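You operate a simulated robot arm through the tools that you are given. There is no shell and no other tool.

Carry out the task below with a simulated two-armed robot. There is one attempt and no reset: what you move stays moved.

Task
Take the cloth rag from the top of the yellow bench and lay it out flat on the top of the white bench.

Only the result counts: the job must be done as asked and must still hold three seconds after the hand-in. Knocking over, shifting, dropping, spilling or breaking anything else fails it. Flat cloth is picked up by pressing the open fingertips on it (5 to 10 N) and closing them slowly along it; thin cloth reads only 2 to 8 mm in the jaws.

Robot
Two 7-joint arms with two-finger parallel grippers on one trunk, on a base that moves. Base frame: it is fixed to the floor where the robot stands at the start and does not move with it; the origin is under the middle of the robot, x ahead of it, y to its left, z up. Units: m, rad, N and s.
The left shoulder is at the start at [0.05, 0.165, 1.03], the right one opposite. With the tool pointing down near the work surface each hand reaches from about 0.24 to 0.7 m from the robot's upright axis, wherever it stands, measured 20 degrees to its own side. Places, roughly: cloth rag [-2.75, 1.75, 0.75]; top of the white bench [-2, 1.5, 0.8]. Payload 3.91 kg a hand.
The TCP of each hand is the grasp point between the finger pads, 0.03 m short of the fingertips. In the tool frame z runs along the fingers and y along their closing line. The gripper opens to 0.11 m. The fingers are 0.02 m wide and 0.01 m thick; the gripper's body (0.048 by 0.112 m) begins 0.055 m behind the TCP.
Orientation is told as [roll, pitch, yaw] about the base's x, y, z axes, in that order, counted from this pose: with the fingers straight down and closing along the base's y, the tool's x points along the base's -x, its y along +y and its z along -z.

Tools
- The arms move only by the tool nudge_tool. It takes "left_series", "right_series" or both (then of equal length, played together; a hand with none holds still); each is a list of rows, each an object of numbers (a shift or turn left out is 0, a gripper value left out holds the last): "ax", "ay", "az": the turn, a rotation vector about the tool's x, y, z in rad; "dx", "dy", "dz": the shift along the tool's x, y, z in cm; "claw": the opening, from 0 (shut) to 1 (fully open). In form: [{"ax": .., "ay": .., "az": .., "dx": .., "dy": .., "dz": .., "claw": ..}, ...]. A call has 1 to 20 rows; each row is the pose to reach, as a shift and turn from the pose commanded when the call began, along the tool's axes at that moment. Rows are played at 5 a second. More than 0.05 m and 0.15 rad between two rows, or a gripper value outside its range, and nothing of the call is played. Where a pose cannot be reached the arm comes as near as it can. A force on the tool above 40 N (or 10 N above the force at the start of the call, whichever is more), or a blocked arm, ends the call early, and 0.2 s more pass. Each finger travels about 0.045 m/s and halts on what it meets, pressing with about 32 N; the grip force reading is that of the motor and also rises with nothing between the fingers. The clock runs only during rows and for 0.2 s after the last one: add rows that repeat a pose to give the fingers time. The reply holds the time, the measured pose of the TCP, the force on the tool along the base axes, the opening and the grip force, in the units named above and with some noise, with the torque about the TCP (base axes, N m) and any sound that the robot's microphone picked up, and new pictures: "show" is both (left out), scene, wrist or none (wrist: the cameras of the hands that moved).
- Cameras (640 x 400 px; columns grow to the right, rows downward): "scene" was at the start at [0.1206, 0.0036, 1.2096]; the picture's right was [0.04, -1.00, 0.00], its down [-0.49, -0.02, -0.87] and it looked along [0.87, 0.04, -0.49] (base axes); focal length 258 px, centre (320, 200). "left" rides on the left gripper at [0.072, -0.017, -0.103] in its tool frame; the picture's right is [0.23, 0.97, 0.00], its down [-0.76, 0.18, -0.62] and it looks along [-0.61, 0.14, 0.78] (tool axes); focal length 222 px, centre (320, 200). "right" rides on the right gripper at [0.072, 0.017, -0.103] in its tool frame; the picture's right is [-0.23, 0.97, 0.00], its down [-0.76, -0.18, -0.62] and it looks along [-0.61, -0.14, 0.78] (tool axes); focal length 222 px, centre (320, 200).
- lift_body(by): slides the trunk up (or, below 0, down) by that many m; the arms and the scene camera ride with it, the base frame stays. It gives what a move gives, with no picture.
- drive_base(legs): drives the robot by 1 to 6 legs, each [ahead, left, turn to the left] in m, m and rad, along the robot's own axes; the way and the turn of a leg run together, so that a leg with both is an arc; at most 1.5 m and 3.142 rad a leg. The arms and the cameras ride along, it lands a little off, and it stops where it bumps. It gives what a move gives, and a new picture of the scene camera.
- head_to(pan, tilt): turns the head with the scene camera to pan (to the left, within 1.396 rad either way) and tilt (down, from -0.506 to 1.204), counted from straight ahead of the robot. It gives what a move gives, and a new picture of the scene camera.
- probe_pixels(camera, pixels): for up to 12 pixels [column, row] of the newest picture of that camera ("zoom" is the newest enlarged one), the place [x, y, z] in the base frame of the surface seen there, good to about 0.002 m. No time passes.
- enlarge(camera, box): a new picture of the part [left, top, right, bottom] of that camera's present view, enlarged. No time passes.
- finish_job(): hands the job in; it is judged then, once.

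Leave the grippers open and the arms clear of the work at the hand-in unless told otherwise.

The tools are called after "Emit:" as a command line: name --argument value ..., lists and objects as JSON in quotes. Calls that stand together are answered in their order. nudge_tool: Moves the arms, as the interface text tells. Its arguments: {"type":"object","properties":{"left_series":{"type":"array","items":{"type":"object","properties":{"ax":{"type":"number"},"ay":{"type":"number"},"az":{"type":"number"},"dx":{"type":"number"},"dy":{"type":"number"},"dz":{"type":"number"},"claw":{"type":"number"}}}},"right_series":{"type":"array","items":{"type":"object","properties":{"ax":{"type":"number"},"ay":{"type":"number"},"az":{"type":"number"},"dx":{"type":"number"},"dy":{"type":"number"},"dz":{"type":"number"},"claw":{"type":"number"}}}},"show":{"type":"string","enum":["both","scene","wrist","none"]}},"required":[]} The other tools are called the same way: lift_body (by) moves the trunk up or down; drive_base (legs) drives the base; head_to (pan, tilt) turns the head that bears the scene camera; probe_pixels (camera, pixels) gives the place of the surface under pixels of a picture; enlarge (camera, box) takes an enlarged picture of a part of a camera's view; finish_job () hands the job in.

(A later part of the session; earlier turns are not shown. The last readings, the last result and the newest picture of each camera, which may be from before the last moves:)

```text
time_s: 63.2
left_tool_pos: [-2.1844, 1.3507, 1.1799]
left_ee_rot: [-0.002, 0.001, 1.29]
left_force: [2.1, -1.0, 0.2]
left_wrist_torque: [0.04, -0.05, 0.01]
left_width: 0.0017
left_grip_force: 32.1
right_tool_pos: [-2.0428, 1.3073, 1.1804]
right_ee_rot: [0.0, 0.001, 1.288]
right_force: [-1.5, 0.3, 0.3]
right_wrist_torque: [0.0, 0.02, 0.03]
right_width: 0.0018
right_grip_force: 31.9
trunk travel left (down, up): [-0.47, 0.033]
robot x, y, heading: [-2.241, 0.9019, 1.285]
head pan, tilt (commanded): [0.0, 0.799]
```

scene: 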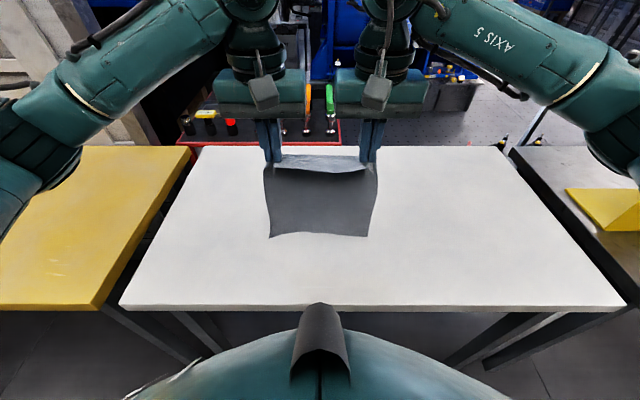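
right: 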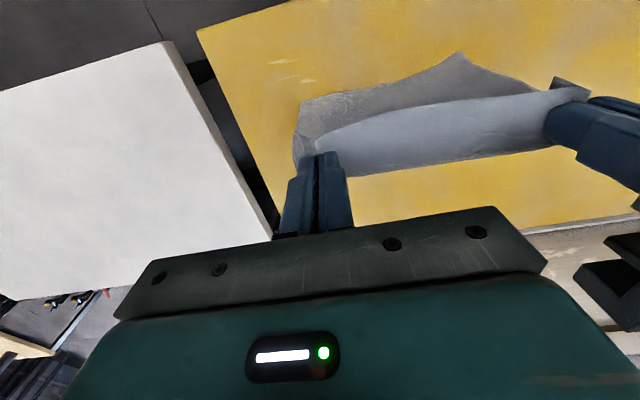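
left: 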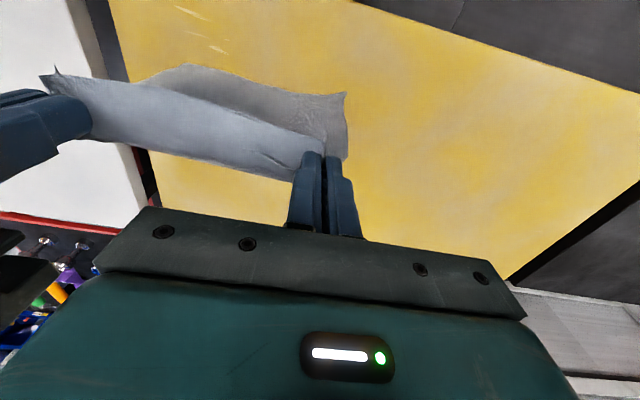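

The robot stands centred on the white bench (left to right about (120–625) in the picture). I now move both hands 0.20 m forward at this height so that the cloth's far edge will come down about 0.93 from the row line, well inside the bench, and let the cloth come to rest.

Emit:
nudge_tool --left_series '[{"dx": -1}, {"dx": -2.5}, {"dx": -4.5}, {"dx": -6.5}, {"dx": -8.5}, {"dx": -10.5}, {"dx": -12.5}, {"dx": -14.5}, {"dx": -16.5}, {"dx": -18}, {"dx": -19}, {"dx": -20}, {"dx": -20}, {"dx": -20}, {"dx": -20}, {"dx": -20}]' --right_series '[{"dx": -1}, {"dx": -2.5}, {"dx": -4.5}, {"dx": -6.5}, {"dx": -8.5}, {"dx": -10.5}, {"dx": -12.5}, {"dx": -14.5}, {"dx": -16.5}, {"dx": -18}, {"dx": -19}, {"dx": -20}, {"dx": -20}, {"dx": -20}, {"dx": -20}, {"dx": -20}]' --show "both"

```text
time_s: 66.6
left_tool_pos: [-2.1375, 1.5285, 1.1767]
left_ee_rot: [-0.002, -0.001, 1.288]
left_force: [10.2, -2.6, -0.6]
left_wrist_torque: [-0.12, -0.34, 0.02]
left_width: 0.0018
left_grip_force: 31.8
left hand out of reach, approached as far as the arm can: row 11, 12, 13, 14, 15, 16
right_tool_pos: [-1.9905, 1.4855, 1.1795]
right_ee_rot: [0.001, 0.0, 1.29]
right_force: [-11.2, 3.8, -1.0]
right_wrist_torque: [0.1, 0.29, 0.01]
right_width: 0.0015
right_grip_force: 31.8
right hand out of reach, approached as far as the arm can: row 11, 12, 13, 14, 15, 16
trunk travel left (down, up): [-0.47, 0.033]
robot x, y, heading: [-2.2418, 0.9047, 1.287]
head pan, tilt (commanded): [0.0, 0.799]
```

scene: 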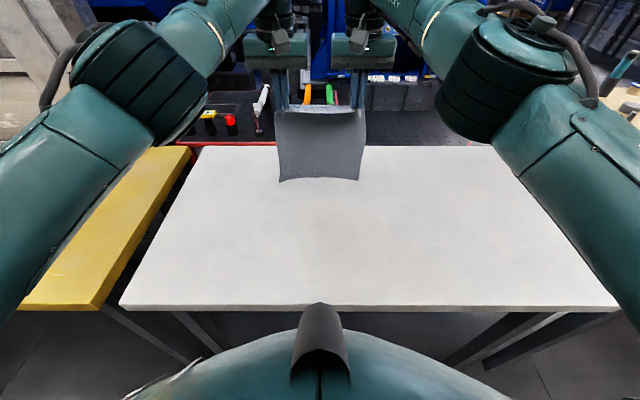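
right: 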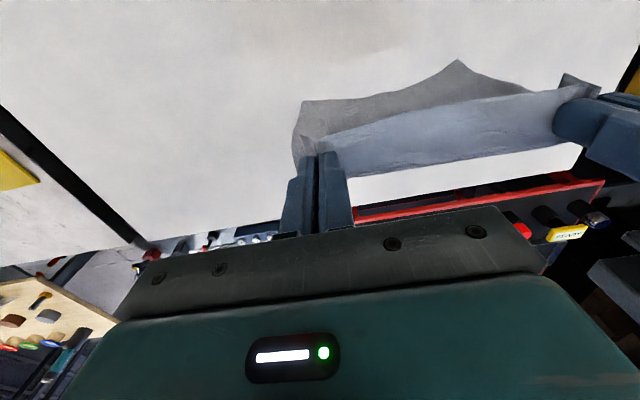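
left: 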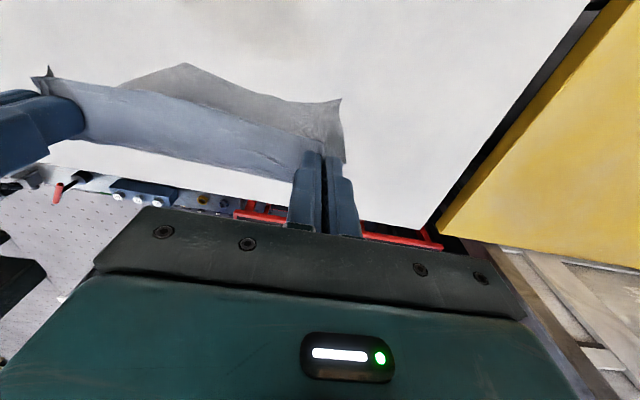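

The arms reach their limit about 0.185 m forward, and the cloth is now a bit too taut sideways (10 N). I will measure the lower edge at (282,179), (320,176) and (357,178) before I lower.

Emit:
probe_pixels --camera "scene" --pixels '[[282, 179], [320, 176], [357, 178], [279, 115], [362, 115], [320, 112], [320, 150], [320, 303], [215, 150], [480, 148]]'

```text
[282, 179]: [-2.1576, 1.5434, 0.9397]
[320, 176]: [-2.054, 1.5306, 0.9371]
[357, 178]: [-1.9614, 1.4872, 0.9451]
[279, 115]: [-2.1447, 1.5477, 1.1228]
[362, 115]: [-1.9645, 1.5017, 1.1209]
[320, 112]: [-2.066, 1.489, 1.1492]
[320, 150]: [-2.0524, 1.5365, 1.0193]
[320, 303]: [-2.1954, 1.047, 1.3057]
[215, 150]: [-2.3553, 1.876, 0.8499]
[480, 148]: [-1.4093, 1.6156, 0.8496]
```

The lower edge is level at z about 0.94. I ease the hands together 2.5 mm each and lower straight down 8.5 cm until the edge just reaches the bench top.

Emit:
nudge_tool --left_series '[{"dy": -0.15, "dz": 1.0}, {"dy": -0.25, "dz": 2.2}, {"dy": -0.25, "dz": 3.5}, {"dy": -0.25, "dz": 4.8}, {"dy": -0.25, "dz": 6.0}, {"dy": -0.25, "dz": 7.2}, {"dy": -0.25, "dz": 8.0}, {"dy": -0.25, "dz": 8.5}, {"dy": -0.25, "dz": 8.5}, {"dy": -0.25, "dz": 8.5}]' --right_series '[{"dy": 0.15, "dz": 1.0}, {"dy": 0.25, "dz": 2.2}, {"dy": 0.25, "dz": 3.5}, {"dy": 0.25, "dz": 4.8}, {"dy": 0.25, "dz": 6.0}, {"dy": 0.25, "dz": 7.2}, {"dy": 0.25, "dz": 8.0}, {"dy": 0.25, "dz": 8.5}, {"dy": 0.25, "dz": 8.5}, {"dy": 0.25, "dz": 8.5}]' --show "both"

```text
time_s: 68.8
left_tool_pos: [-2.1345, 1.5283, 1.0929]
left_ee_rot: [-0.002, 0.001, 1.29]
left_force: [1.3, -0.6, 0.0]
left_wrist_torque: [0.0, -0.06, -0.04]
left_width: 0.0016
left_grip_force: 32.6
right_tool_pos: [-1.9921, 1.4857, 1.0934]
right_ee_rot: [0.001, 0.001, 1.288]
right_force: [-1.8, 0.1, 0.1]
right_wrist_torque: [0.0, 0.1, 0.01]
right_width: 0.0016
right_grip_force: 31.9
trunk travel left (down, up): [-0.47, 0.033]
robot x, y, heading: [-2.237, 0.9048, 1.289]
head pan, tilt (commanded): [0.0, 0.799]
```

scene: 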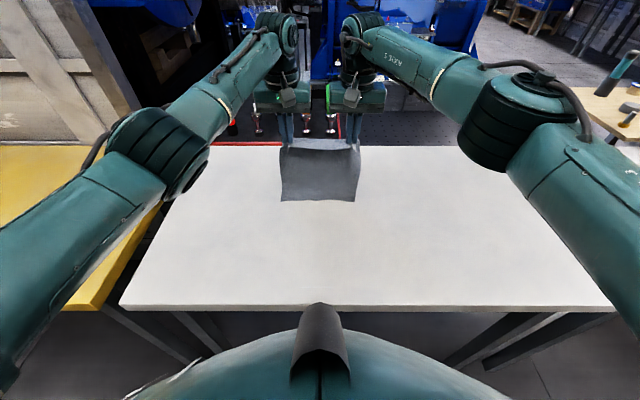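
right: 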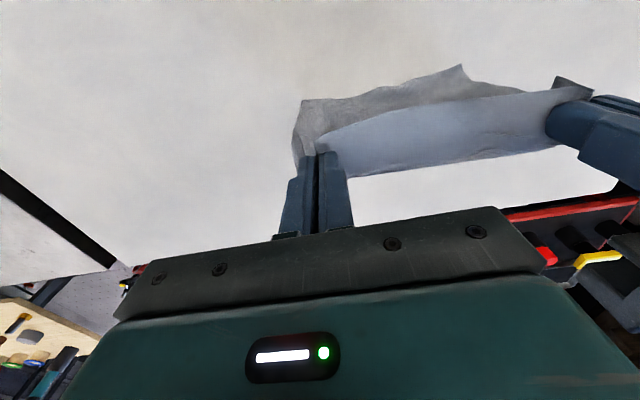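
left: 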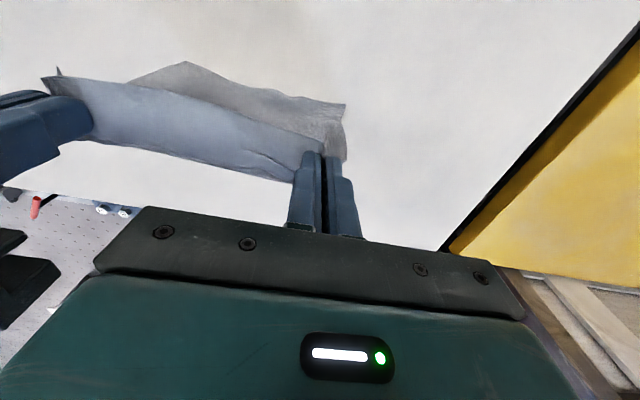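

The sideways tension is gone (1–2 N). I will check whether the lower edge touches at (283,199), (320,198) and (354,199).

Emit:
probe_pixels --camera "scene" --pixels '[[283, 199], [320, 199], [354, 199], [320, 170], [320, 185], [282, 160], [358, 160]]'

Emit:
enlarge --camera "scene" --box '[250, 100, 390, 220]'

```text
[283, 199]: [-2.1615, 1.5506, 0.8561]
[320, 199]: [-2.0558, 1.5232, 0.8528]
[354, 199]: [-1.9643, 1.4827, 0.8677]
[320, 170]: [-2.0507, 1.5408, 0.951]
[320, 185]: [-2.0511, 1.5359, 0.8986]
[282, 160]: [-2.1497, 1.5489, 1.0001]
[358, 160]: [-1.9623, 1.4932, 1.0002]
```

```text
3.33 times, centred on (320, 160) of scene
```

zoom: 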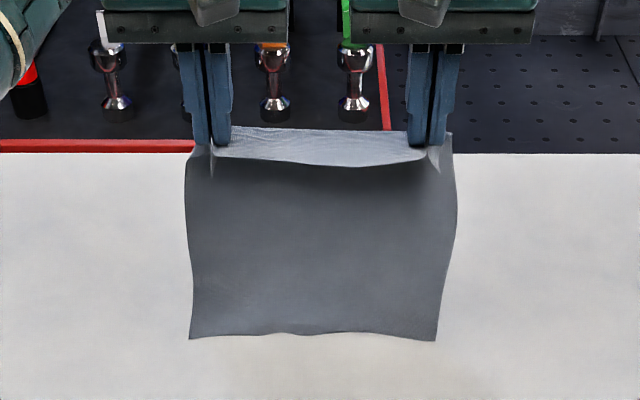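

The lower edge is practically touching the bench (z about 0.853–0.868). Now I lay it: both hands go back towards the robot while they descend, with a slight backward lead so that the far edge trails forward. First half, then a look.

Emit:
nudge_tool --left_series '[{"dx": 0.8, "dz": 0.4}, {"dx": 1.8, "dz": 0.8}, {"dx": 2.8, "dz": 1.4}, {"dx": 3.9, "dz": 2.3}, {"dx": 5.0, "dz": 3.3}, {"dx": 6.1, "dz": 4.4}, {"dx": 7.2, "dz": 5.5}, {"dx": 8.3, "dz": 6.6}, {"dx": 9.4, "dz": 7.7}, {"dx": 10.5, "dz": 8.8}, {"dx": 10.5, "dz": 8.8}]' --right_series '[{"dx": 0.8, "dz": 0.4}, {"dx": 1.8, "dz": 0.8}, {"dx": 2.8, "dz": 1.4}, {"dx": 3.9, "dz": 2.3}, {"dx": 5.0, "dz": 3.3}, {"dx": 6.1, "dz": 4.4}, {"dx": 7.2, "dz": 5.5}, {"dx": 8.3, "dz": 6.6}, {"dx": 9.4, "dz": 7.7}, {"dx": 10.5, "dz": 8.8}, {"dx": 10.5, "dz": 8.8}]' --show "both"

Emit:
enlarge --camera "scene" --box '[240, 100, 400, 240]'

```text
time_s: 71.2
left_tool_pos: [-2.1633, 1.4273, 1.0048]
left_ee_rot: [-0.003, 0.0, 1.291]
left_force: [2.1, -0.5, -0.5]
left_wrist_torque: [0.02, -0.05, -0.02]
left_width: 0.0015
left_grip_force: 32.3
right_tool_pos: [-2.0194, 1.3855, 1.0064]
right_ee_rot: [0.0, 0.0, 1.288]
right_force: [-2.6, 0.6, -0.2]
right_wrist_torque: [0.04, 0.03, 0.03]
right_width: 0.0019
right_grip_force: 32.2
trunk travel left (down, up): [-0.47, 0.033]
robot x, y, heading: [-2.2365, 0.8995, 1.288]
head pan, tilt (commanded): [0.0, 0.799]
```

scene: 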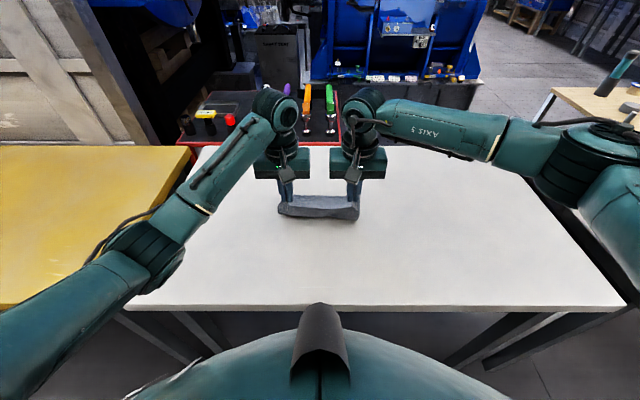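
right: 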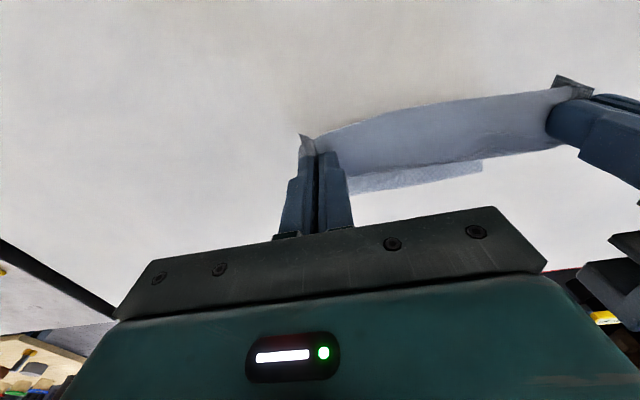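
left: 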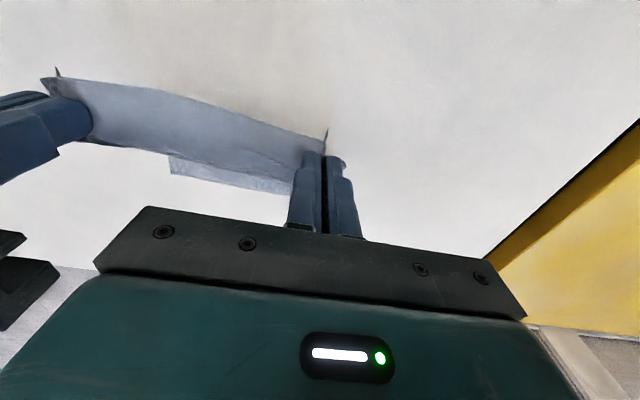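

```text
2.86 times, centred on (320, 170) of scene
```

zoom: 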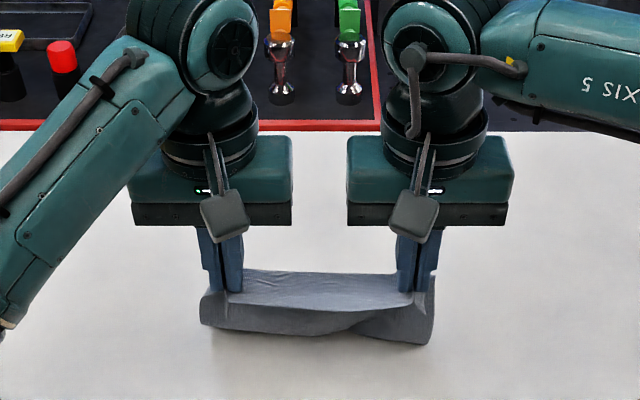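

The far part of the cloth trails forward under the hands (seen at (470,170) in the right view and (175,170) in the left view). I will measure those laid parts.

Emit:
probe_pixels --camera "right" --pixels '[[478, 170], [440, 178], [400, 186], [360, 191], [420, 150], [360, 170], [300, 100]]'

Emit:
probe_pixels --camera "left" --pixels '[[173, 170], [210, 180], [250, 187], [285, 192], [200, 150]]'

Emit:
probe_pixels --camera "zoom" --pixels '[[205, 300], [205, 322], [250, 328], [320, 332], [370, 335], [425, 338], [430, 300], [320, 300], [320, 315]]'

```text
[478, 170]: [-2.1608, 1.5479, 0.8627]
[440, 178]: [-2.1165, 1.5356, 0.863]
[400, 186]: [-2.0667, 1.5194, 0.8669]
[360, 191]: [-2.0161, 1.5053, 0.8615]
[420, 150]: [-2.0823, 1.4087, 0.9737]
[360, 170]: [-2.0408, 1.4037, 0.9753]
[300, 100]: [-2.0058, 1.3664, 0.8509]
```

```text
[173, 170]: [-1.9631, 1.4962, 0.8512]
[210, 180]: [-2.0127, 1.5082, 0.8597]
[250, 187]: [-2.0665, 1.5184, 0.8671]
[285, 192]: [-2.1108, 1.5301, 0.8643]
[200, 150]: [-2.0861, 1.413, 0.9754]
```

```text
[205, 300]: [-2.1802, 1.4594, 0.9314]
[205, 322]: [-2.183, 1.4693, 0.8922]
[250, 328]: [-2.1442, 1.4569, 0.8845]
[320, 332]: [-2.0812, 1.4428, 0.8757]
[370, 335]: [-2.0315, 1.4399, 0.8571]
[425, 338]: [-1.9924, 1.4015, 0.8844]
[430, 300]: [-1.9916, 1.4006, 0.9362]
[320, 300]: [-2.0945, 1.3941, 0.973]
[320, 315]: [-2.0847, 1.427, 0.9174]
```

The far edge lies at its place (0.89 from the row line, level across), and nothing is folded under. I finish laying: back 10 cm and down 12.3 cm, ending with a short pull along the bench to take out slack.

Emit:
nudge_tool --left_series '[{"dx": 1.2, "dz": 1.2}, {"dx": 2.4, "dz": 2.4}, {"dx": 3.5, "dz": 3.6}, {"dx": 4.6, "dz": 4.8}, {"dx": 5.6, "dz": 6.0}, {"dx": 6.5, "dz": 7.2}, {"dx": 7.3, "dz": 8.4}, {"dx": 8.0, "dz": 9.6}, {"dx": 8.6, "dz": 10.8}, {"dx": 9.0, "dz": 11.7}, {"dx": 9.4, "dz": 12.2}, {"dx": 9.8, "dz": 12.2}, {"dx": 10.2, "dz": 12.2}, {"dx": 10.2, "dz": 12.2}]' --right_series '[{"dx": 1.2, "dz": 1.2}, {"dx": 2.4, "dz": 2.4}, {"dx": 3.5, "dz": 3.6}, {"dx": 4.6, "dz": 4.8}, {"dx": 5.6, "dz": 6.0}, {"dx": 6.5, "dz": 7.2}, {"dx": 7.3, "dz": 8.4}, {"dx": 8.0, "dz": 9.6}, {"dx": 8.6, "dz": 10.8}, {"dx": 9.0, "dz": 11.8}, {"dx": 9.4, "dz": 12.3}, {"dx": 9.8, "dz": 12.3}, {"dx": 10.2, "dz": 12.3}, {"dx": 10.2, "dz": 12.3}]' --show "both"

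Emit:
enlarge --camera "scene" --box '[240, 140, 400, 280]'

```text
time_s: 74.2
left_tool_pos: [-2.1923, 1.3297, 0.8828]
left_ee_rot: [-0.002, -0.001, 1.29]
left_force: [0.0, -0.8, 0.3]
left_wrist_torque: [-0.02, -0.05, 0.01]
left_width: 0.0017
left_grip_force: 31.7
right_tool_pos: [-2.0499, 1.2865, 0.8826]
right_ee_rot: [0.002, -0.001, 1.291]
right_force: [-1.0, 0.6, 0.8]
right_wrist_torque: [-0.01, 0.03, 0.02]
right_width: 0.0018
right_grip_force: 32.0
trunk travel left (down, up): [-0.47, 0.033]
robot x, y, heading: [-2.2402, 0.9028, 1.288]
head pan, tilt (commanded): [0.0, 0.799]
```

scene: 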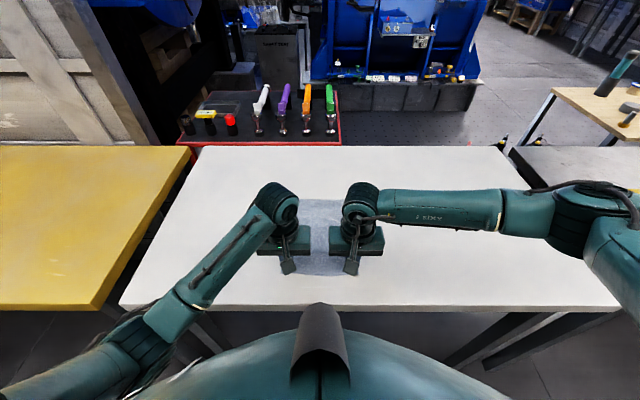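
right: 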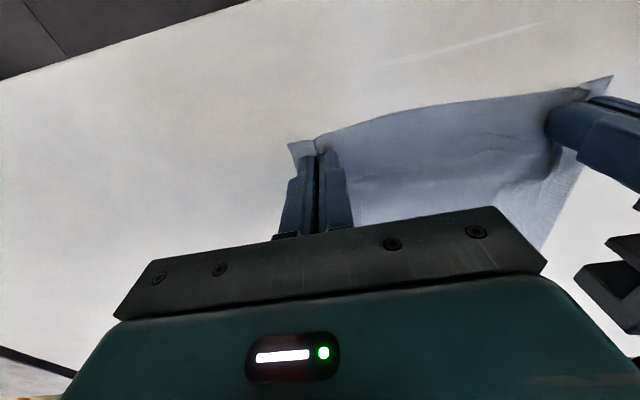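
left: 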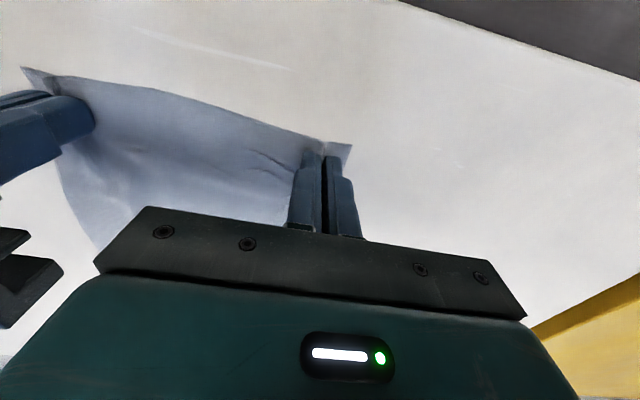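

```text
2.86 times, centred on (320, 210) of scene
```

zoom: 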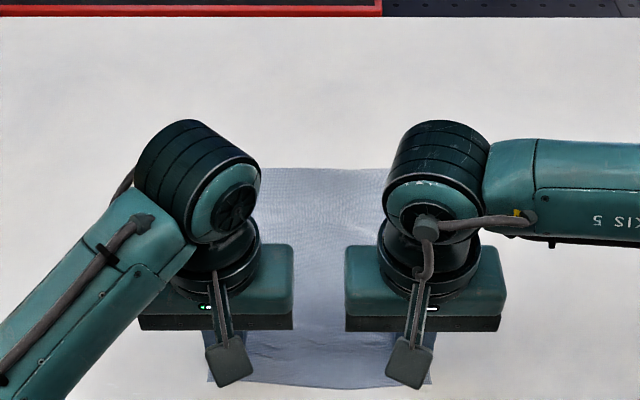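

The cloth lies on the white bench with both corners still pinched. I press the fingertips down slightly (about 2–3 mm) so that opening spreads the pinched folds back out flat.

Emit:
nudge_tool --left_series '[{"dz": 0.1}, {"dz": 0.2}, {"dz": 0.2}]' --right_series '[{"dz": 0.1}, {"dz": 0.2}, {"dz": 0.2}]' --show "none"

```text
time_s: 75.0
left_tool_pos: [-2.1928, 1.3295, 0.8818]
left_ee_rot: [-0.002, 0.0, 1.29]
left_force: [1.1, 1.0, -0.4]
left_wrist_torque: [-0.01, 0.03, 0.0]
left_width: 0.0018
left_grip_force: 32.0
right_tool_pos: [-2.0508, 1.2879, 0.8821]
right_ee_rot: [0.001, 0.0, 1.289]
right_force: [-0.1, -1.0, 5.8]
right_wrist_torque: [-0.01, 0.0, -0.02]
right_width: 0.0021
right_grip_force: 32.3
trunk travel left (down, up): [-0.47, 0.033]
robot x, y, heading: [-2.2374, 0.903, 1.287]
head pan, tilt (commanded): [0.0, 0.799]
```

The right hand presses with 5.8 N, the left not yet. I lower the left by 1.5 mm more and open both jaws slowly to their former opening.

Emit:
nudge_tool --left_series '[{"dz": 0.12, "claw": 0.0}, {"dz": 0.15, "claw": 0.03}, {"dz": 0.15, "claw": 0.06}, {"dz": 0.15, "claw": 0.09}, {"dz": 0.15, "claw": 0.12}, {"dz": 0.15, "claw": 0.15}, {"dz": 0.15, "claw": 0.18}, {"dz": 0.15, "claw": 0.21}, {"dz": 0.15, "claw": 0.24}, {"dz": 0.15, "claw": 0.27}, {"dz": 0.15, "claw": 0.3}, {"dz": 0.15, "claw": 0.33}, {"dz": 0.15, "claw": 0.36}, {"dz": 0.15, "claw": 0.36}]' --right_series '[{"dz": 0.0, "claw": 0.0}, {"dz": 0.0, "claw": 0.03}, {"dz": 0.0, "claw": 0.06}, {"dz": 0.0, "claw": 0.09}, {"dz": 0.0, "claw": 0.12}, {"dz": 0.0, "claw": 0.15}, {"dz": 0.0, "claw": 0.18}, {"dz": 0.0, "claw": 0.21}, {"dz": 0.0, "claw": 0.24}, {"dz": 0.0, "claw": 0.27}, {"dz": 0.0, "claw": 0.3}, {"dz": 0.0, "claw": 0.33}, {"dz": 0.0, "claw": 0.36}, {"dz": 0.0, "claw": 0.36}]' --show "both"

```text
time_s: 78.0
left_tool_pos: [-2.1919, 1.3288, 0.8804]
left_ee_rot: [-0.001, -0.003, 1.288]
left_force: [4.0, -1.3, 26.5]
left_wrist_torque: [-0.03, 0.19, -0.01]
left_width: 0.0335
left_grip_force: 0.1
right_tool_pos: [-2.0482, 1.286, 0.8819]
right_ee_rot: [0.001, -0.003, 1.289]
right_force: [0.1, 0.2, 0.1]
right_wrist_torque: [0.01, -0.03, 0.02]
right_width: 0.0394
right_grip_force: 0.0
trunk travel left (down, up): [-0.47, 0.033]
robot x, y, heading: [-2.2361, 0.9045, 1.291]
head pan, tilt (commanded): [0.0, 0.799]
```

scene: 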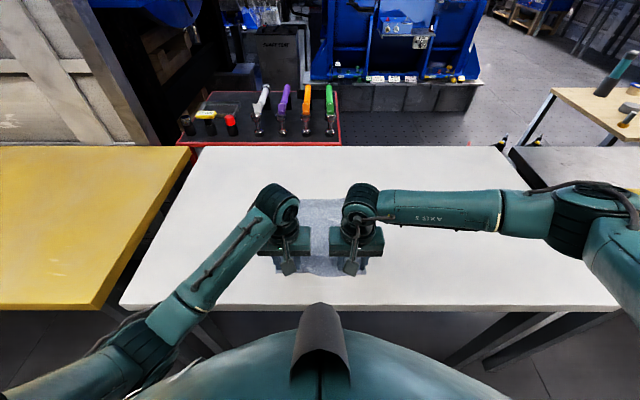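
right: 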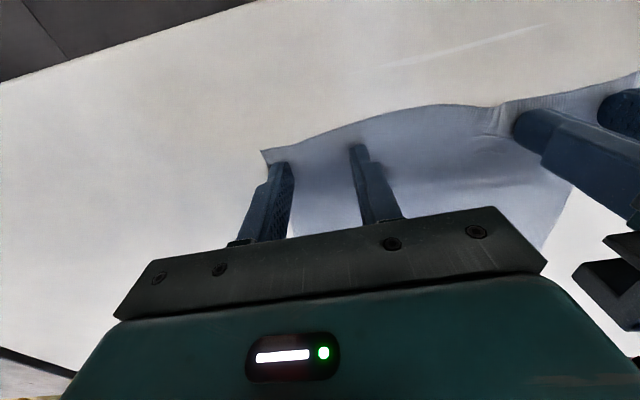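
left: 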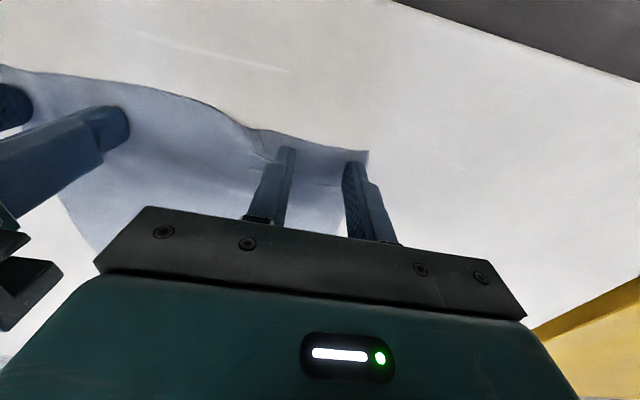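

Both jaws are open and the folds have spread out. A small bulge remains by the left inner finger, at (250,130) in the left view, where I press with 26 N. I raise both hands straight up.

Emit:
nudge_tool --left_series '[{"dz": -0.2}, {"dz": -0.6}, {"dz": -1.5}, {"dz": -3.0}, {"dz": -5.0}, {"dz": -8.0}, {"dz": -11.0}, {"dz": -14.0}]' --right_series '[{"dz": -0.2}, {"dz": -0.6}, {"dz": -1.5}, {"dz": -3.0}, {"dz": -5.0}, {"dz": -8.0}, {"dz": -11.0}, {"dz": -14.0}]' --show "both"

Emit:
enlarge --camera "scene" --box '[240, 170, 400, 300]'

```text
time_s: 79.8
left_tool_pos: [-2.1926, 1.3298, 1.0207]
left_ee_rot: [-0.004, 0.004, 1.289]
left_force: [0.5, -0.7, -0.3]
left_wrist_torque: [-0.01, 0.0, 0.01]
left_width: 0.0395
left_grip_force: 0.0
right_tool_pos: [-2.0483, 1.2865, 1.0199]
right_ee_rot: [0.001, 0.001, 1.287]
right_force: [0.7, 0.0, -0.4]
right_wrist_torque: [0.01, -0.01, -0.03]
right_width: 0.0396
right_grip_force: 0.0
trunk travel left (down, up): [-0.47, 0.033]
robot x, y, heading: [-2.2389, 0.9005, 1.287]
head pan, tilt (commanded): [0.0, 0.799]
```

scene: 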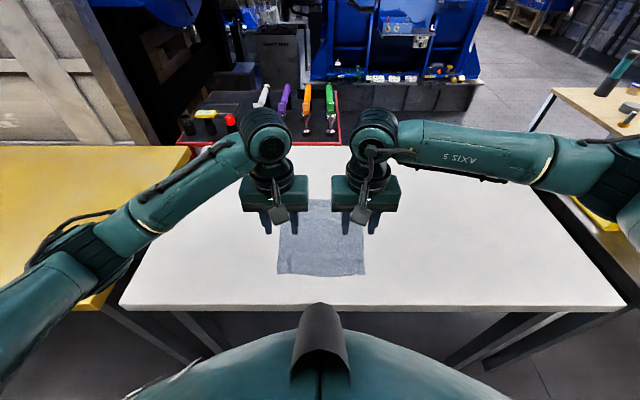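
right: 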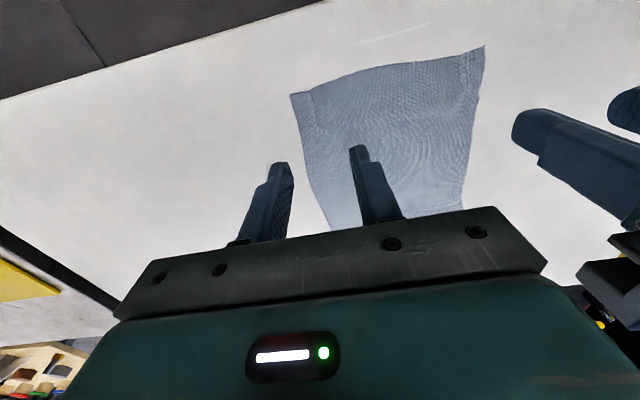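
left: 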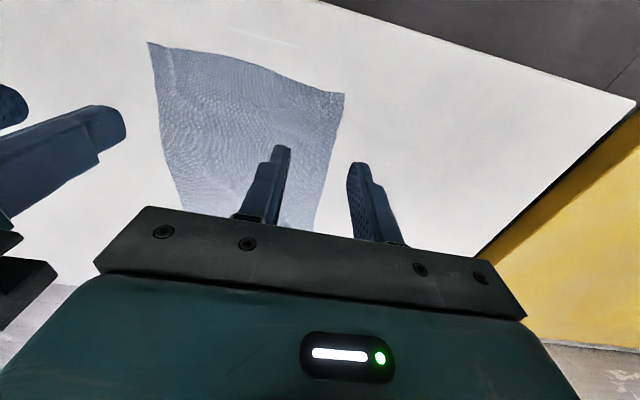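

```text
3.08 times, centred on (320, 235) of scene
```

zoom: 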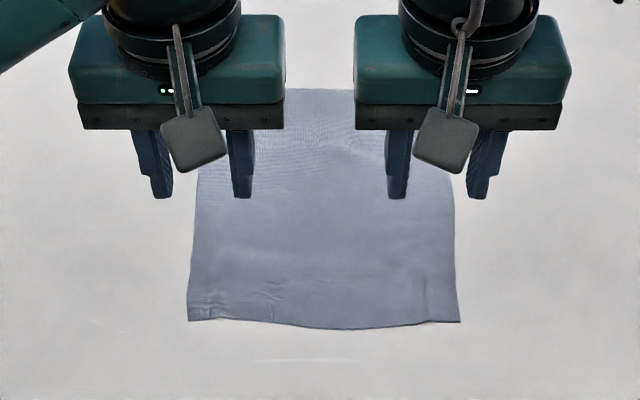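

The cloth lies spread out on the white bench. I move the hands apart and up, opening them fully, to see the whole of it.

Emit:
nudge_tool --left_series '[{"dz": -2.0, "dy": 2.0, "claw": 0.5}, {"dz": -4.0, "dy": 5.0, "claw": 0.7}, {"dz": -6.0, "dy": 8.0, "claw": 0.9}, {"dz": -8.0, "dy": 11.0, "claw": 1.0}, {"dz": -8.0, "dy": 14.0, "claw": 1.0}, {"dz": -8.0, "dy": 16.0, "claw": 1.0}]' --right_series '[{"dz": -2.0, "dy": -2.0, "claw": 0.5}, {"dz": -4.0, "dy": -5.0, "claw": 0.7}, {"dz": -6.0, "dy": -8.0, "claw": 0.9}, {"dz": -8.0, "dy": -11.0, "claw": 1.0}, {"dz": -8.0, "dy": -14.0, "claw": 1.0}, {"dz": -8.0, "dy": -16.0, "claw": 1.0}]' --show "scene"

Emit:
enlarge --camera "scene" --box '[250, 180, 390, 290]'

```text
time_s: 81.2
left_tool_pos: [-2.3457, 1.3731, 1.0998]
left_ee_rot: [-0.001, -0.001, 1.288]
left_force: [0.7, -0.5, -0.6]
left_wrist_torque: [0.01, 0.02, 0.0]
left_width: 0.11
left_grip_force: 0.1
right_tool_pos: [-1.8948, 1.2414, 1.0993]
right_ee_rot: [0.0, 0.0, 1.29]
right_force: [-0.1, -0.2, 0.5]
right_wrist_torque: [-0.02, 0.01, 0.0]
right_width: 0.1099
right_grip_force: 0.1
trunk travel left (down, up): [-0.47, 0.033]
robot x, y, heading: [-2.2371, 0.9006, 1.286]
head pan, tilt (commanded): [0.0, 0.799]
```

scene: 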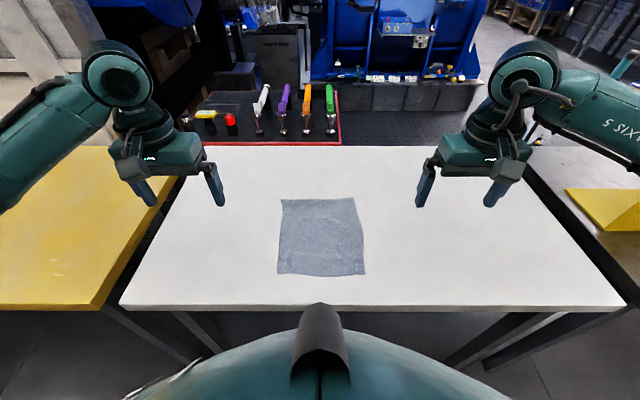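

```text
3.64 times, centred on (320, 235) of scene
```

zoom: 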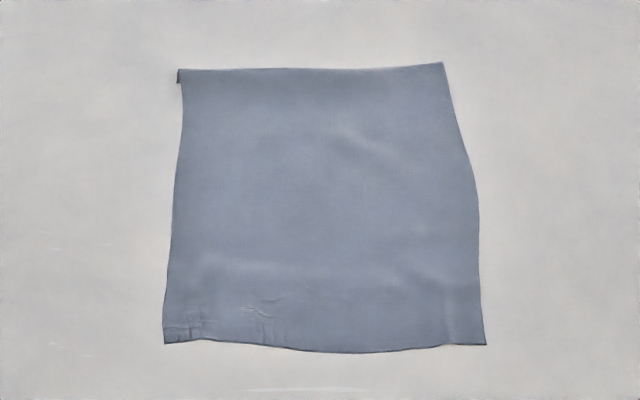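

The whole rag is visible and nearly flat. The far left corner at (180,74) looks slightly curled. I will measure corners, edges and heights.

Emit:
probe_pixels --camera "zoom" --pixels '[[183, 74], [439, 68], [483, 341], [168, 339], [310, 72], [320, 348], [180, 200], [474, 210], [320, 200], [220, 75], [180, 85], [400, 72]]'

Emit:
probe_pixels --camera "zoom" --pixels '[[350, 135], [220, 265], [420, 280], [260, 310], [190, 325], [270, 330], [390, 345], [450, 330], [250, 150], [400, 180], [250, 100], [380, 100]]'

Emit:
enlarge --camera "scene" --box '[264, 185, 328, 225]'

```text
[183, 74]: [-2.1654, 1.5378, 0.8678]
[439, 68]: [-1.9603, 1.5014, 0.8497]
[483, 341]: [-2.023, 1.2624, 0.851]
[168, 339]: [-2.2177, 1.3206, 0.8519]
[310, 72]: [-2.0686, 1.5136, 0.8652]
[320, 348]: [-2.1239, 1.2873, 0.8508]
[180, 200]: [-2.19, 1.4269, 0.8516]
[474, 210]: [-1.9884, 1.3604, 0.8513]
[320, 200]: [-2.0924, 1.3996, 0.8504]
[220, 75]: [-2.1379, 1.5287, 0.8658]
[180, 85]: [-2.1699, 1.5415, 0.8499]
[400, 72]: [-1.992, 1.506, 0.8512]
```

```text
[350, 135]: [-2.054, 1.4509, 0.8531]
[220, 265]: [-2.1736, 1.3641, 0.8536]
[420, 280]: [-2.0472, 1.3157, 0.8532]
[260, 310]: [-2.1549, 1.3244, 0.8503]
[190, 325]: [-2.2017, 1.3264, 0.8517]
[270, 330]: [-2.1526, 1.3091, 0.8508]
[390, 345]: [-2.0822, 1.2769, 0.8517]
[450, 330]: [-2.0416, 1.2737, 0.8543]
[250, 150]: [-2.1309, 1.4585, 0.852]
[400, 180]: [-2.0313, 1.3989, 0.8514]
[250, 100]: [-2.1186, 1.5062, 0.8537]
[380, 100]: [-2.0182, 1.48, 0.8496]
```

```text
10.00 times, centred on (296, 205) of scene
```

zoom: 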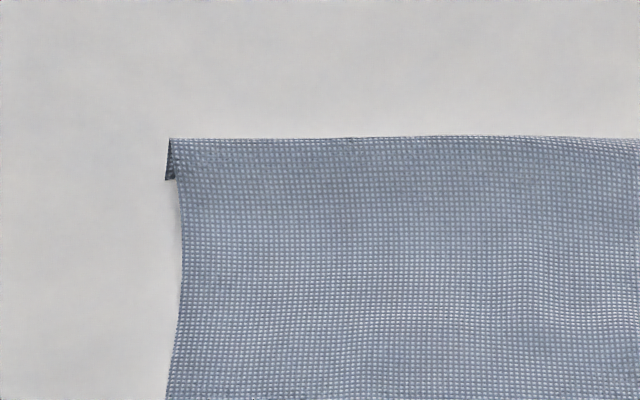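

The rag is flat (z 0.850–0.854) except along the far edge on its left half. There the last 1.8 cm stands up as a small hem (z 0.866–0.868) and falls back down in place. I can undo this by pulling the whole cloth a few centimetres towards the robot from the near edge, so that the hem trails and lies down. The near edge sits 6.7 cm inside the bench edge, so there is room. I bring both hands back over the near corners with the jaws at 38 mm.

Emit:
nudge_tool --left_series '[{"dy": -4, "claw": 0.35}, {"dy": -8, "claw": 0.35}, {"dy": -12, "dx": -0.5, "claw": 0.35}, {"dy": -16, "dx": -1, "claw": 0.35}, {"dy": -16, "dx": -1, "dz": 4}, {"dy": -16, "dx": -1, "dz": 8}, {"dy": -16, "dx": -1, "dz": 12}, {"dy": -16, "dx": -1, "dz": 16}, {"dy": -16, "dx": -1, "dz": 19}, {"dy": -16, "dx": -1, "dz": 20.6}, {"dy": -16, "dx": -1, "dz": 21.4}, {"dy": -16, "dx": -1, "dz": 21.4}]' --right_series '[{"dy": 4, "claw": 0.35}, {"dy": 8, "claw": 0.35}, {"dy": 12, "dx": -0.5, "claw": 0.35}, {"dy": 16, "dx": -1, "claw": 0.35}, {"dy": 16, "dx": -1, "dz": 4}, {"dy": 16, "dx": -1, "dz": 8}, {"dy": 16, "dx": -1, "dz": 12}, {"dy": 16, "dx": -1, "dz": 16}, {"dy": 16, "dx": -1, "dz": 19}, {"dy": 16, "dx": -1, "dz": 20.6}, {"dy": 16, "dx": -1, "dz": 21.3}, {"dy": 16, "dx": -1, "dz": 21.3}]' --show "wrist"

```text
time_s: 83.8
left_tool_pos: [-2.1888, 1.3381, 0.8853]
left_ee_rot: [-0.001, 0.0, 1.289]
left_force: [0.3, -0.1, 0.2]
left_wrist_torque: [-0.05, 0.0, -0.02]
left_width: 0.0384
left_grip_force: 0.0
right_tool_pos: [-2.0474, 1.296, 0.8877]
right_ee_rot: [0.001, 0.0, 1.291]
right_force: [-0.1, -0.1, -0.5]
right_wrist_torque: [0.0, -0.01, 0.03]
right_width: 0.0385
right_grip_force: 0.0
trunk travel left (down, up): [-0.47, 0.033]
robot x, y, heading: [-2.2373, 0.9033, 1.289]
head pan, tilt (commanded): [0.0, 0.799]
```

right: 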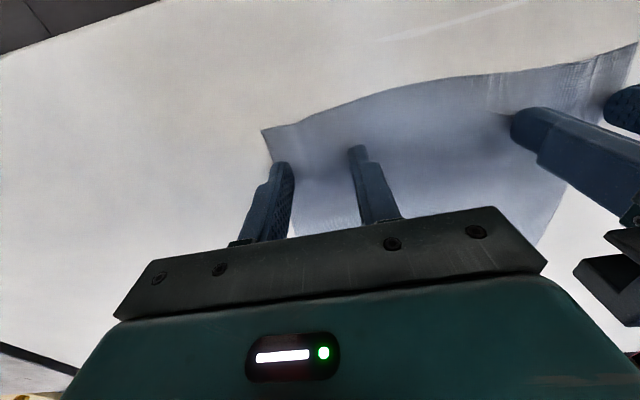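
left: 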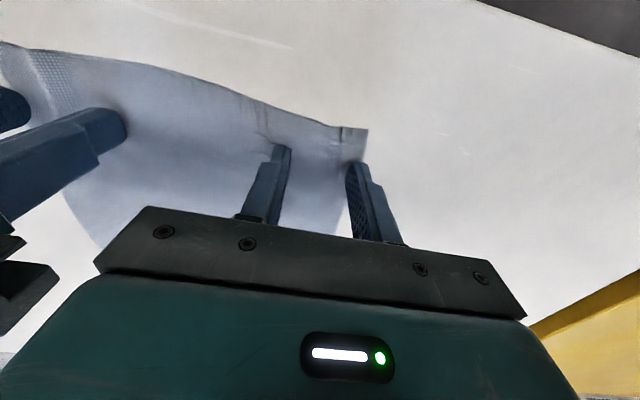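

The hands are over the near edge again with no contact yet. I press down step by step.

Emit:
nudge_tool --left_series '[{"dz": 0.2}, {"dz": 0.4}, {"dz": 0.55}, {"dz": 0.55}]' --right_series '[{"dz": 0.2}, {"dz": 0.4}, {"dz": 0.55}, {"dz": 0.55}]' --show "none"

```text
time_s: 84.8
left_tool_pos: [-2.1897, 1.3384, 0.8805]
left_ee_rot: [-0.002, -0.003, 1.29]
left_force: [-0.2, -1.2, 9.0]
left_wrist_torque: [0.04, 0.18, 0.01]
left_width: 0.0386
left_grip_force: 0.1
right_tool_pos: [-2.0464, 1.2962, 0.8823]
right_ee_rot: [-0.001, 0.001, 1.286]
right_force: [-0.9, -0.2, -0.2]
right_wrist_torque: [-0.02, 0.01, -0.01]
right_width: 0.0388
right_grip_force: 0.0
trunk travel left (down, up): [-0.47, 0.033]
robot x, y, heading: [-2.2358, 0.9036, 1.291]
head pan, tilt (commanded): [0.0, 0.799]
```

The left presses with 9 N. The right is not touching yet, so I lower the right 2 mm more.

Emit:
nudge_tool --right_series '[{"dz": 0.1}, {"dz": 0.2}, {"dz": 0.2}]' --show "none"

```text
time_s: 85.6
left_tool_pos: [-2.1896, 1.3402, 0.8806]
left_ee_rot: [-0.002, 0.0, 1.29]
left_force: [0.0, 2.1, 10.8]
left_wrist_torque: [0.11, 0.2, -0.02]
left_width: 0.0384
left_grip_force: 0.0
right_tool_pos: [-2.0469, 1.2969, 0.8815]
right_ee_rot: [0.002, -0.001, 1.286]
right_force: [-0.9, -0.5, 6.4]
right_wrist_torque: [-0.08, -0.11, -0.01]
right_width: 0.0386
right_grip_force: 0.0
trunk travel left (down, up): [-0.47, 0.033]
robot x, y, heading: [-2.2379, 0.9007, 1.295]
head pan, tilt (commanded): [0.0, 0.799]
```

Both hands press now (10.8 N and 6.4 N). I pull both slowly 2 cm towards the robot.

Emit:
nudge_tool --left_series '[{"dx": 0.25}, {"dx": 0.5}, {"dx": 0.75}, {"dx": 1.0}, {"dx": 1.25}, {"dx": 1.5}, {"dx": 1.75}, {"dx": 2.0}, {"dx": 2.0}]' --right_series '[{"dx": 0.25}, {"dx": 0.5}, {"dx": 0.75}, {"dx": 1.0}, {"dx": 1.25}, {"dx": 1.5}, {"dx": 1.75}, {"dx": 2.0}, {"dx": 2.0}]' --show "both"

Emit:
enlarge --camera "scene" --box '[264, 170, 380, 290]'

```text
time_s: 87.6
left_tool_pos: [-2.1949, 1.3192, 0.8816]
left_ee_rot: [-0.001, -0.001, 1.29]
left_force: [0.9, 3.4, 16.7]
left_wrist_torque: [0.23, 0.31, -0.03]
left_width: 0.0388
left_grip_force: 0.5
right_tool_pos: [-2.0509, 1.2768, 0.8805]
right_ee_rot: [0.0, -0.002, 1.287]
right_force: [0.3, 1.8, 7.6]
right_wrist_torque: [-0.01, -0.18, 0.0]
right_width: 0.0386
right_grip_force: 0.0
trunk travel left (down, up): [-0.47, 0.033]
robot x, y, heading: [-2.2417, 0.9053, 1.287]
head pan, tilt (commanded): [0.0, 0.799]
```

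scene: 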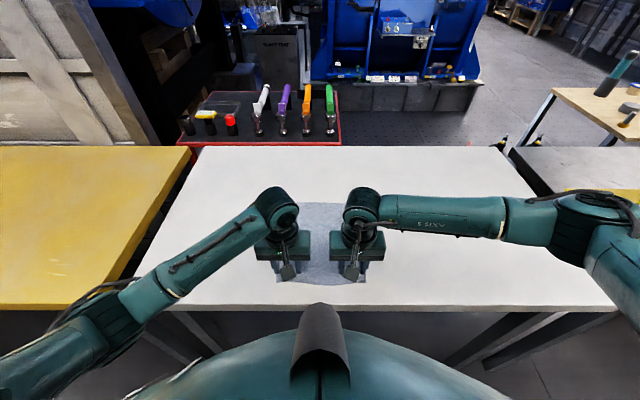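
right: 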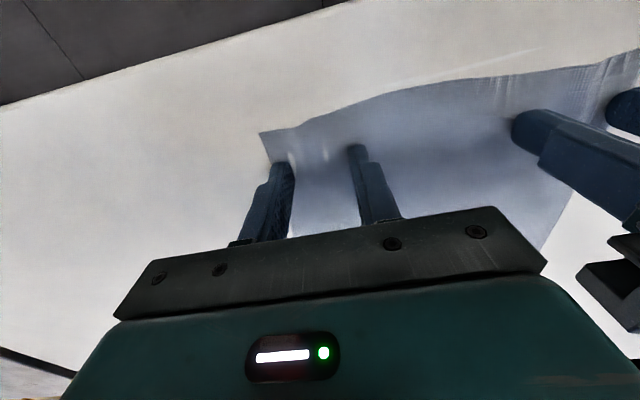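
left: 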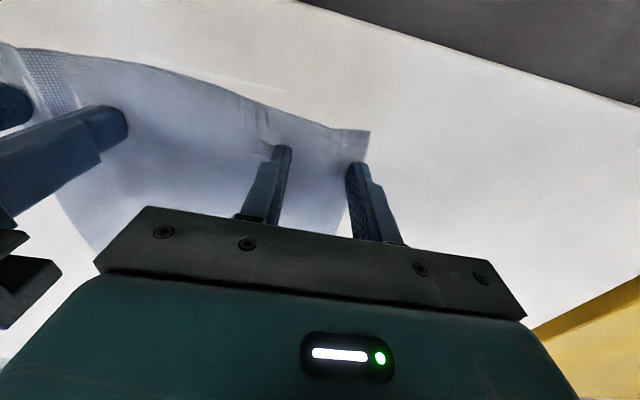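

```text
3.33 times, centred on (322, 230) of scene
```

zoom: 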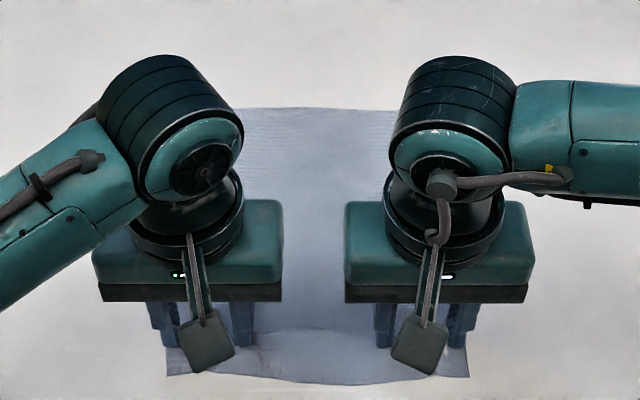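

The cloth followed the fingers. I will measure the far edge seen between the hands: zoom (255,111), (320,110), (380,113), plus points just inside it.

Emit:
probe_pixels --camera "zoom" --pixels '[[255, 111], [320, 110], [380, 114], [255, 122], [320, 122], [380, 122], [320, 104], [255, 104], [320, 150], [320, 380], [180, 372], [460, 374]]'

```text
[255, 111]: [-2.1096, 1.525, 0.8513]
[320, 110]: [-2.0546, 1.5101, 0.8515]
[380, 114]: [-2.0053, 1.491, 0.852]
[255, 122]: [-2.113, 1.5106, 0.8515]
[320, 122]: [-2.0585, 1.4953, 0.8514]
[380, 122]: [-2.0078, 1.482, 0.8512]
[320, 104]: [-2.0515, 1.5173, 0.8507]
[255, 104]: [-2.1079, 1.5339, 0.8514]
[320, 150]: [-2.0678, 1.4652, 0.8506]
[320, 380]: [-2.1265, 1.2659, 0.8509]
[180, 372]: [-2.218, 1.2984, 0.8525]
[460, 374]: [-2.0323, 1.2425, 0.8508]
```

The far edge visible between the hands now lies flat at z 0.851. I raise the hands straight up and move them apart to check the whole rag.

Emit:
nudge_tool --left_series '[{"dz": -0.2}, {"dz": -0.6}, {"dz": -1.5}, {"dz": -3.0}, {"dz": -5.0}, {"dz": -8.0}, {"dz": -12.0}, {"dz": -16.0, "dy": 2}, {"dz": -20.0, "dy": 5}, {"dz": -22.0, "dy": 9}, {"dz": -22.0, "dy": 13}, {"dz": -22.0, "dy": 16}]' --right_series '[{"dz": -0.2}, {"dz": -0.6}, {"dz": -1.5}, {"dz": -3.0}, {"dz": -5.0}, {"dz": -8.0}, {"dz": -12.0}, {"dz": -16.0, "dy": -2}, {"dz": -20.0, "dy": -5}, {"dz": -22.0, "dy": -9}, {"dz": -22.0, "dy": -13}, {"dz": -22.0, "dy": -16}]' --show "scene"

Emit:
enlarge --camera "scene" --box '[236, 185, 404, 290]'

```text
time_s: 90.2
left_tool_pos: [-2.3481, 1.3626, 1.1009]
left_ee_rot: [-0.001, 0.0, 1.288]
left_force: [-0.7, 1.0, 0.1]
left_wrist_torque: [-0.02, 0.02, -0.01]
left_width: 0.0387
left_grip_force: 0.2
right_tool_pos: [-1.898, 1.2324, 1.1028]
right_ee_rot: [0.0, 0.0, 1.291]
right_force: [-0.5, 0.6, 0.5]
right_wrist_torque: [-0.01, 0.03, 0.0]
right_width: 0.0385
right_grip_force: 0.1
trunk travel left (down, up): [-0.47, 0.033]
robot x, y, heading: [-2.2368, 0.899, 1.293]
head pan, tilt (commanded): [0.0, 0.799]
```

scene: 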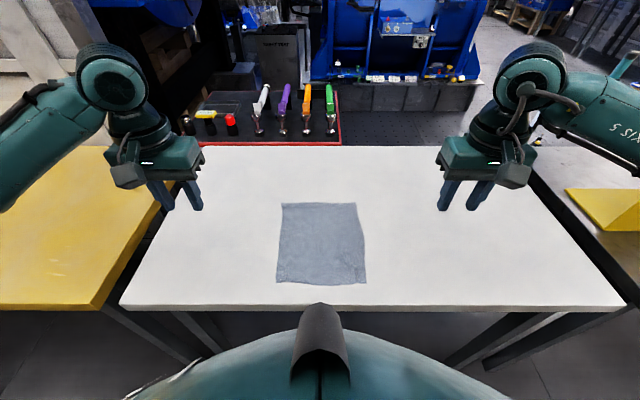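

```text
3.81 times, centred on (320, 238) of scene
```

zoom: 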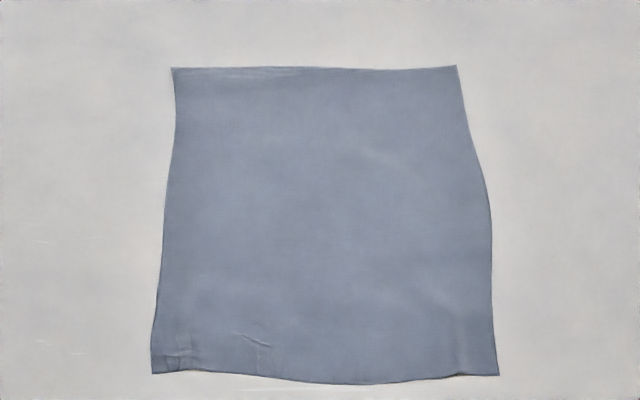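

The hem is gone. I will measure corners and heights all over the rag in this enlarged picture.

Emit:
probe_pixels --camera "zoom" --pixels '[[176, 71], [455, 68], [495, 372], [155, 370], [310, 72], [310, 381], [165, 240], [488, 230], [230, 74], [400, 73], [320, 230], [250, 82]]'

Emit:
probe_pixels --camera "zoom" --pixels '[[185, 352], [255, 340], [270, 360], [210, 295], [425, 295], [460, 365], [400, 378], [230, 374], [365, 155], [220, 150], [180, 330], [465, 330]]'

Emit:
enlarge --camera "scene" --box '[270, 255, 334, 295]'

```text
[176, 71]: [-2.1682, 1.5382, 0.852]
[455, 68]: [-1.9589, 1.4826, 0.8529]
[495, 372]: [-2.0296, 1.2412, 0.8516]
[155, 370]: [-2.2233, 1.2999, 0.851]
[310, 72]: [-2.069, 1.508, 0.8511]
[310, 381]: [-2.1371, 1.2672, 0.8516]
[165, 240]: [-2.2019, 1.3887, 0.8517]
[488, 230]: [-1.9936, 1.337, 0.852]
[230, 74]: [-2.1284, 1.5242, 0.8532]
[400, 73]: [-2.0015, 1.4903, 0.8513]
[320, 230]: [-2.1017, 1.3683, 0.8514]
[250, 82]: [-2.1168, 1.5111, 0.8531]
```

```text
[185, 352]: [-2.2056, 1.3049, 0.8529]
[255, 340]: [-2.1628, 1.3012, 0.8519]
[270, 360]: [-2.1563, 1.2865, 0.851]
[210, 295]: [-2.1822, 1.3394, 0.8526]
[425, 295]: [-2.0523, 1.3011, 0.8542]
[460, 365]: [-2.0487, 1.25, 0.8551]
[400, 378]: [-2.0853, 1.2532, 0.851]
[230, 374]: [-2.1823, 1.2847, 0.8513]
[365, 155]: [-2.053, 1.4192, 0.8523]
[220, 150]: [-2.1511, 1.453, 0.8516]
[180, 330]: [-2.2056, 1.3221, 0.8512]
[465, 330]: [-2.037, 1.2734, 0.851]
```

```text
10.00 times, centred on (302, 275) of scene
```

zoom: 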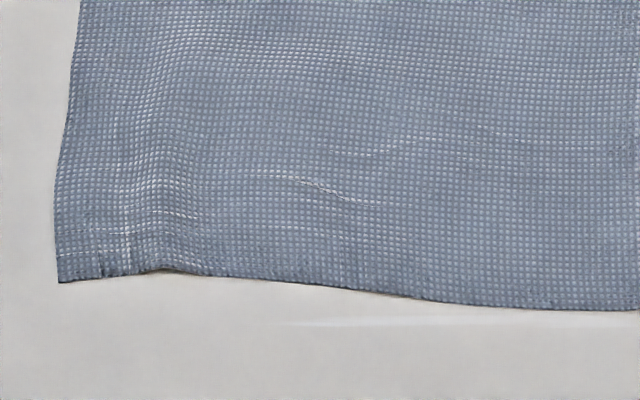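

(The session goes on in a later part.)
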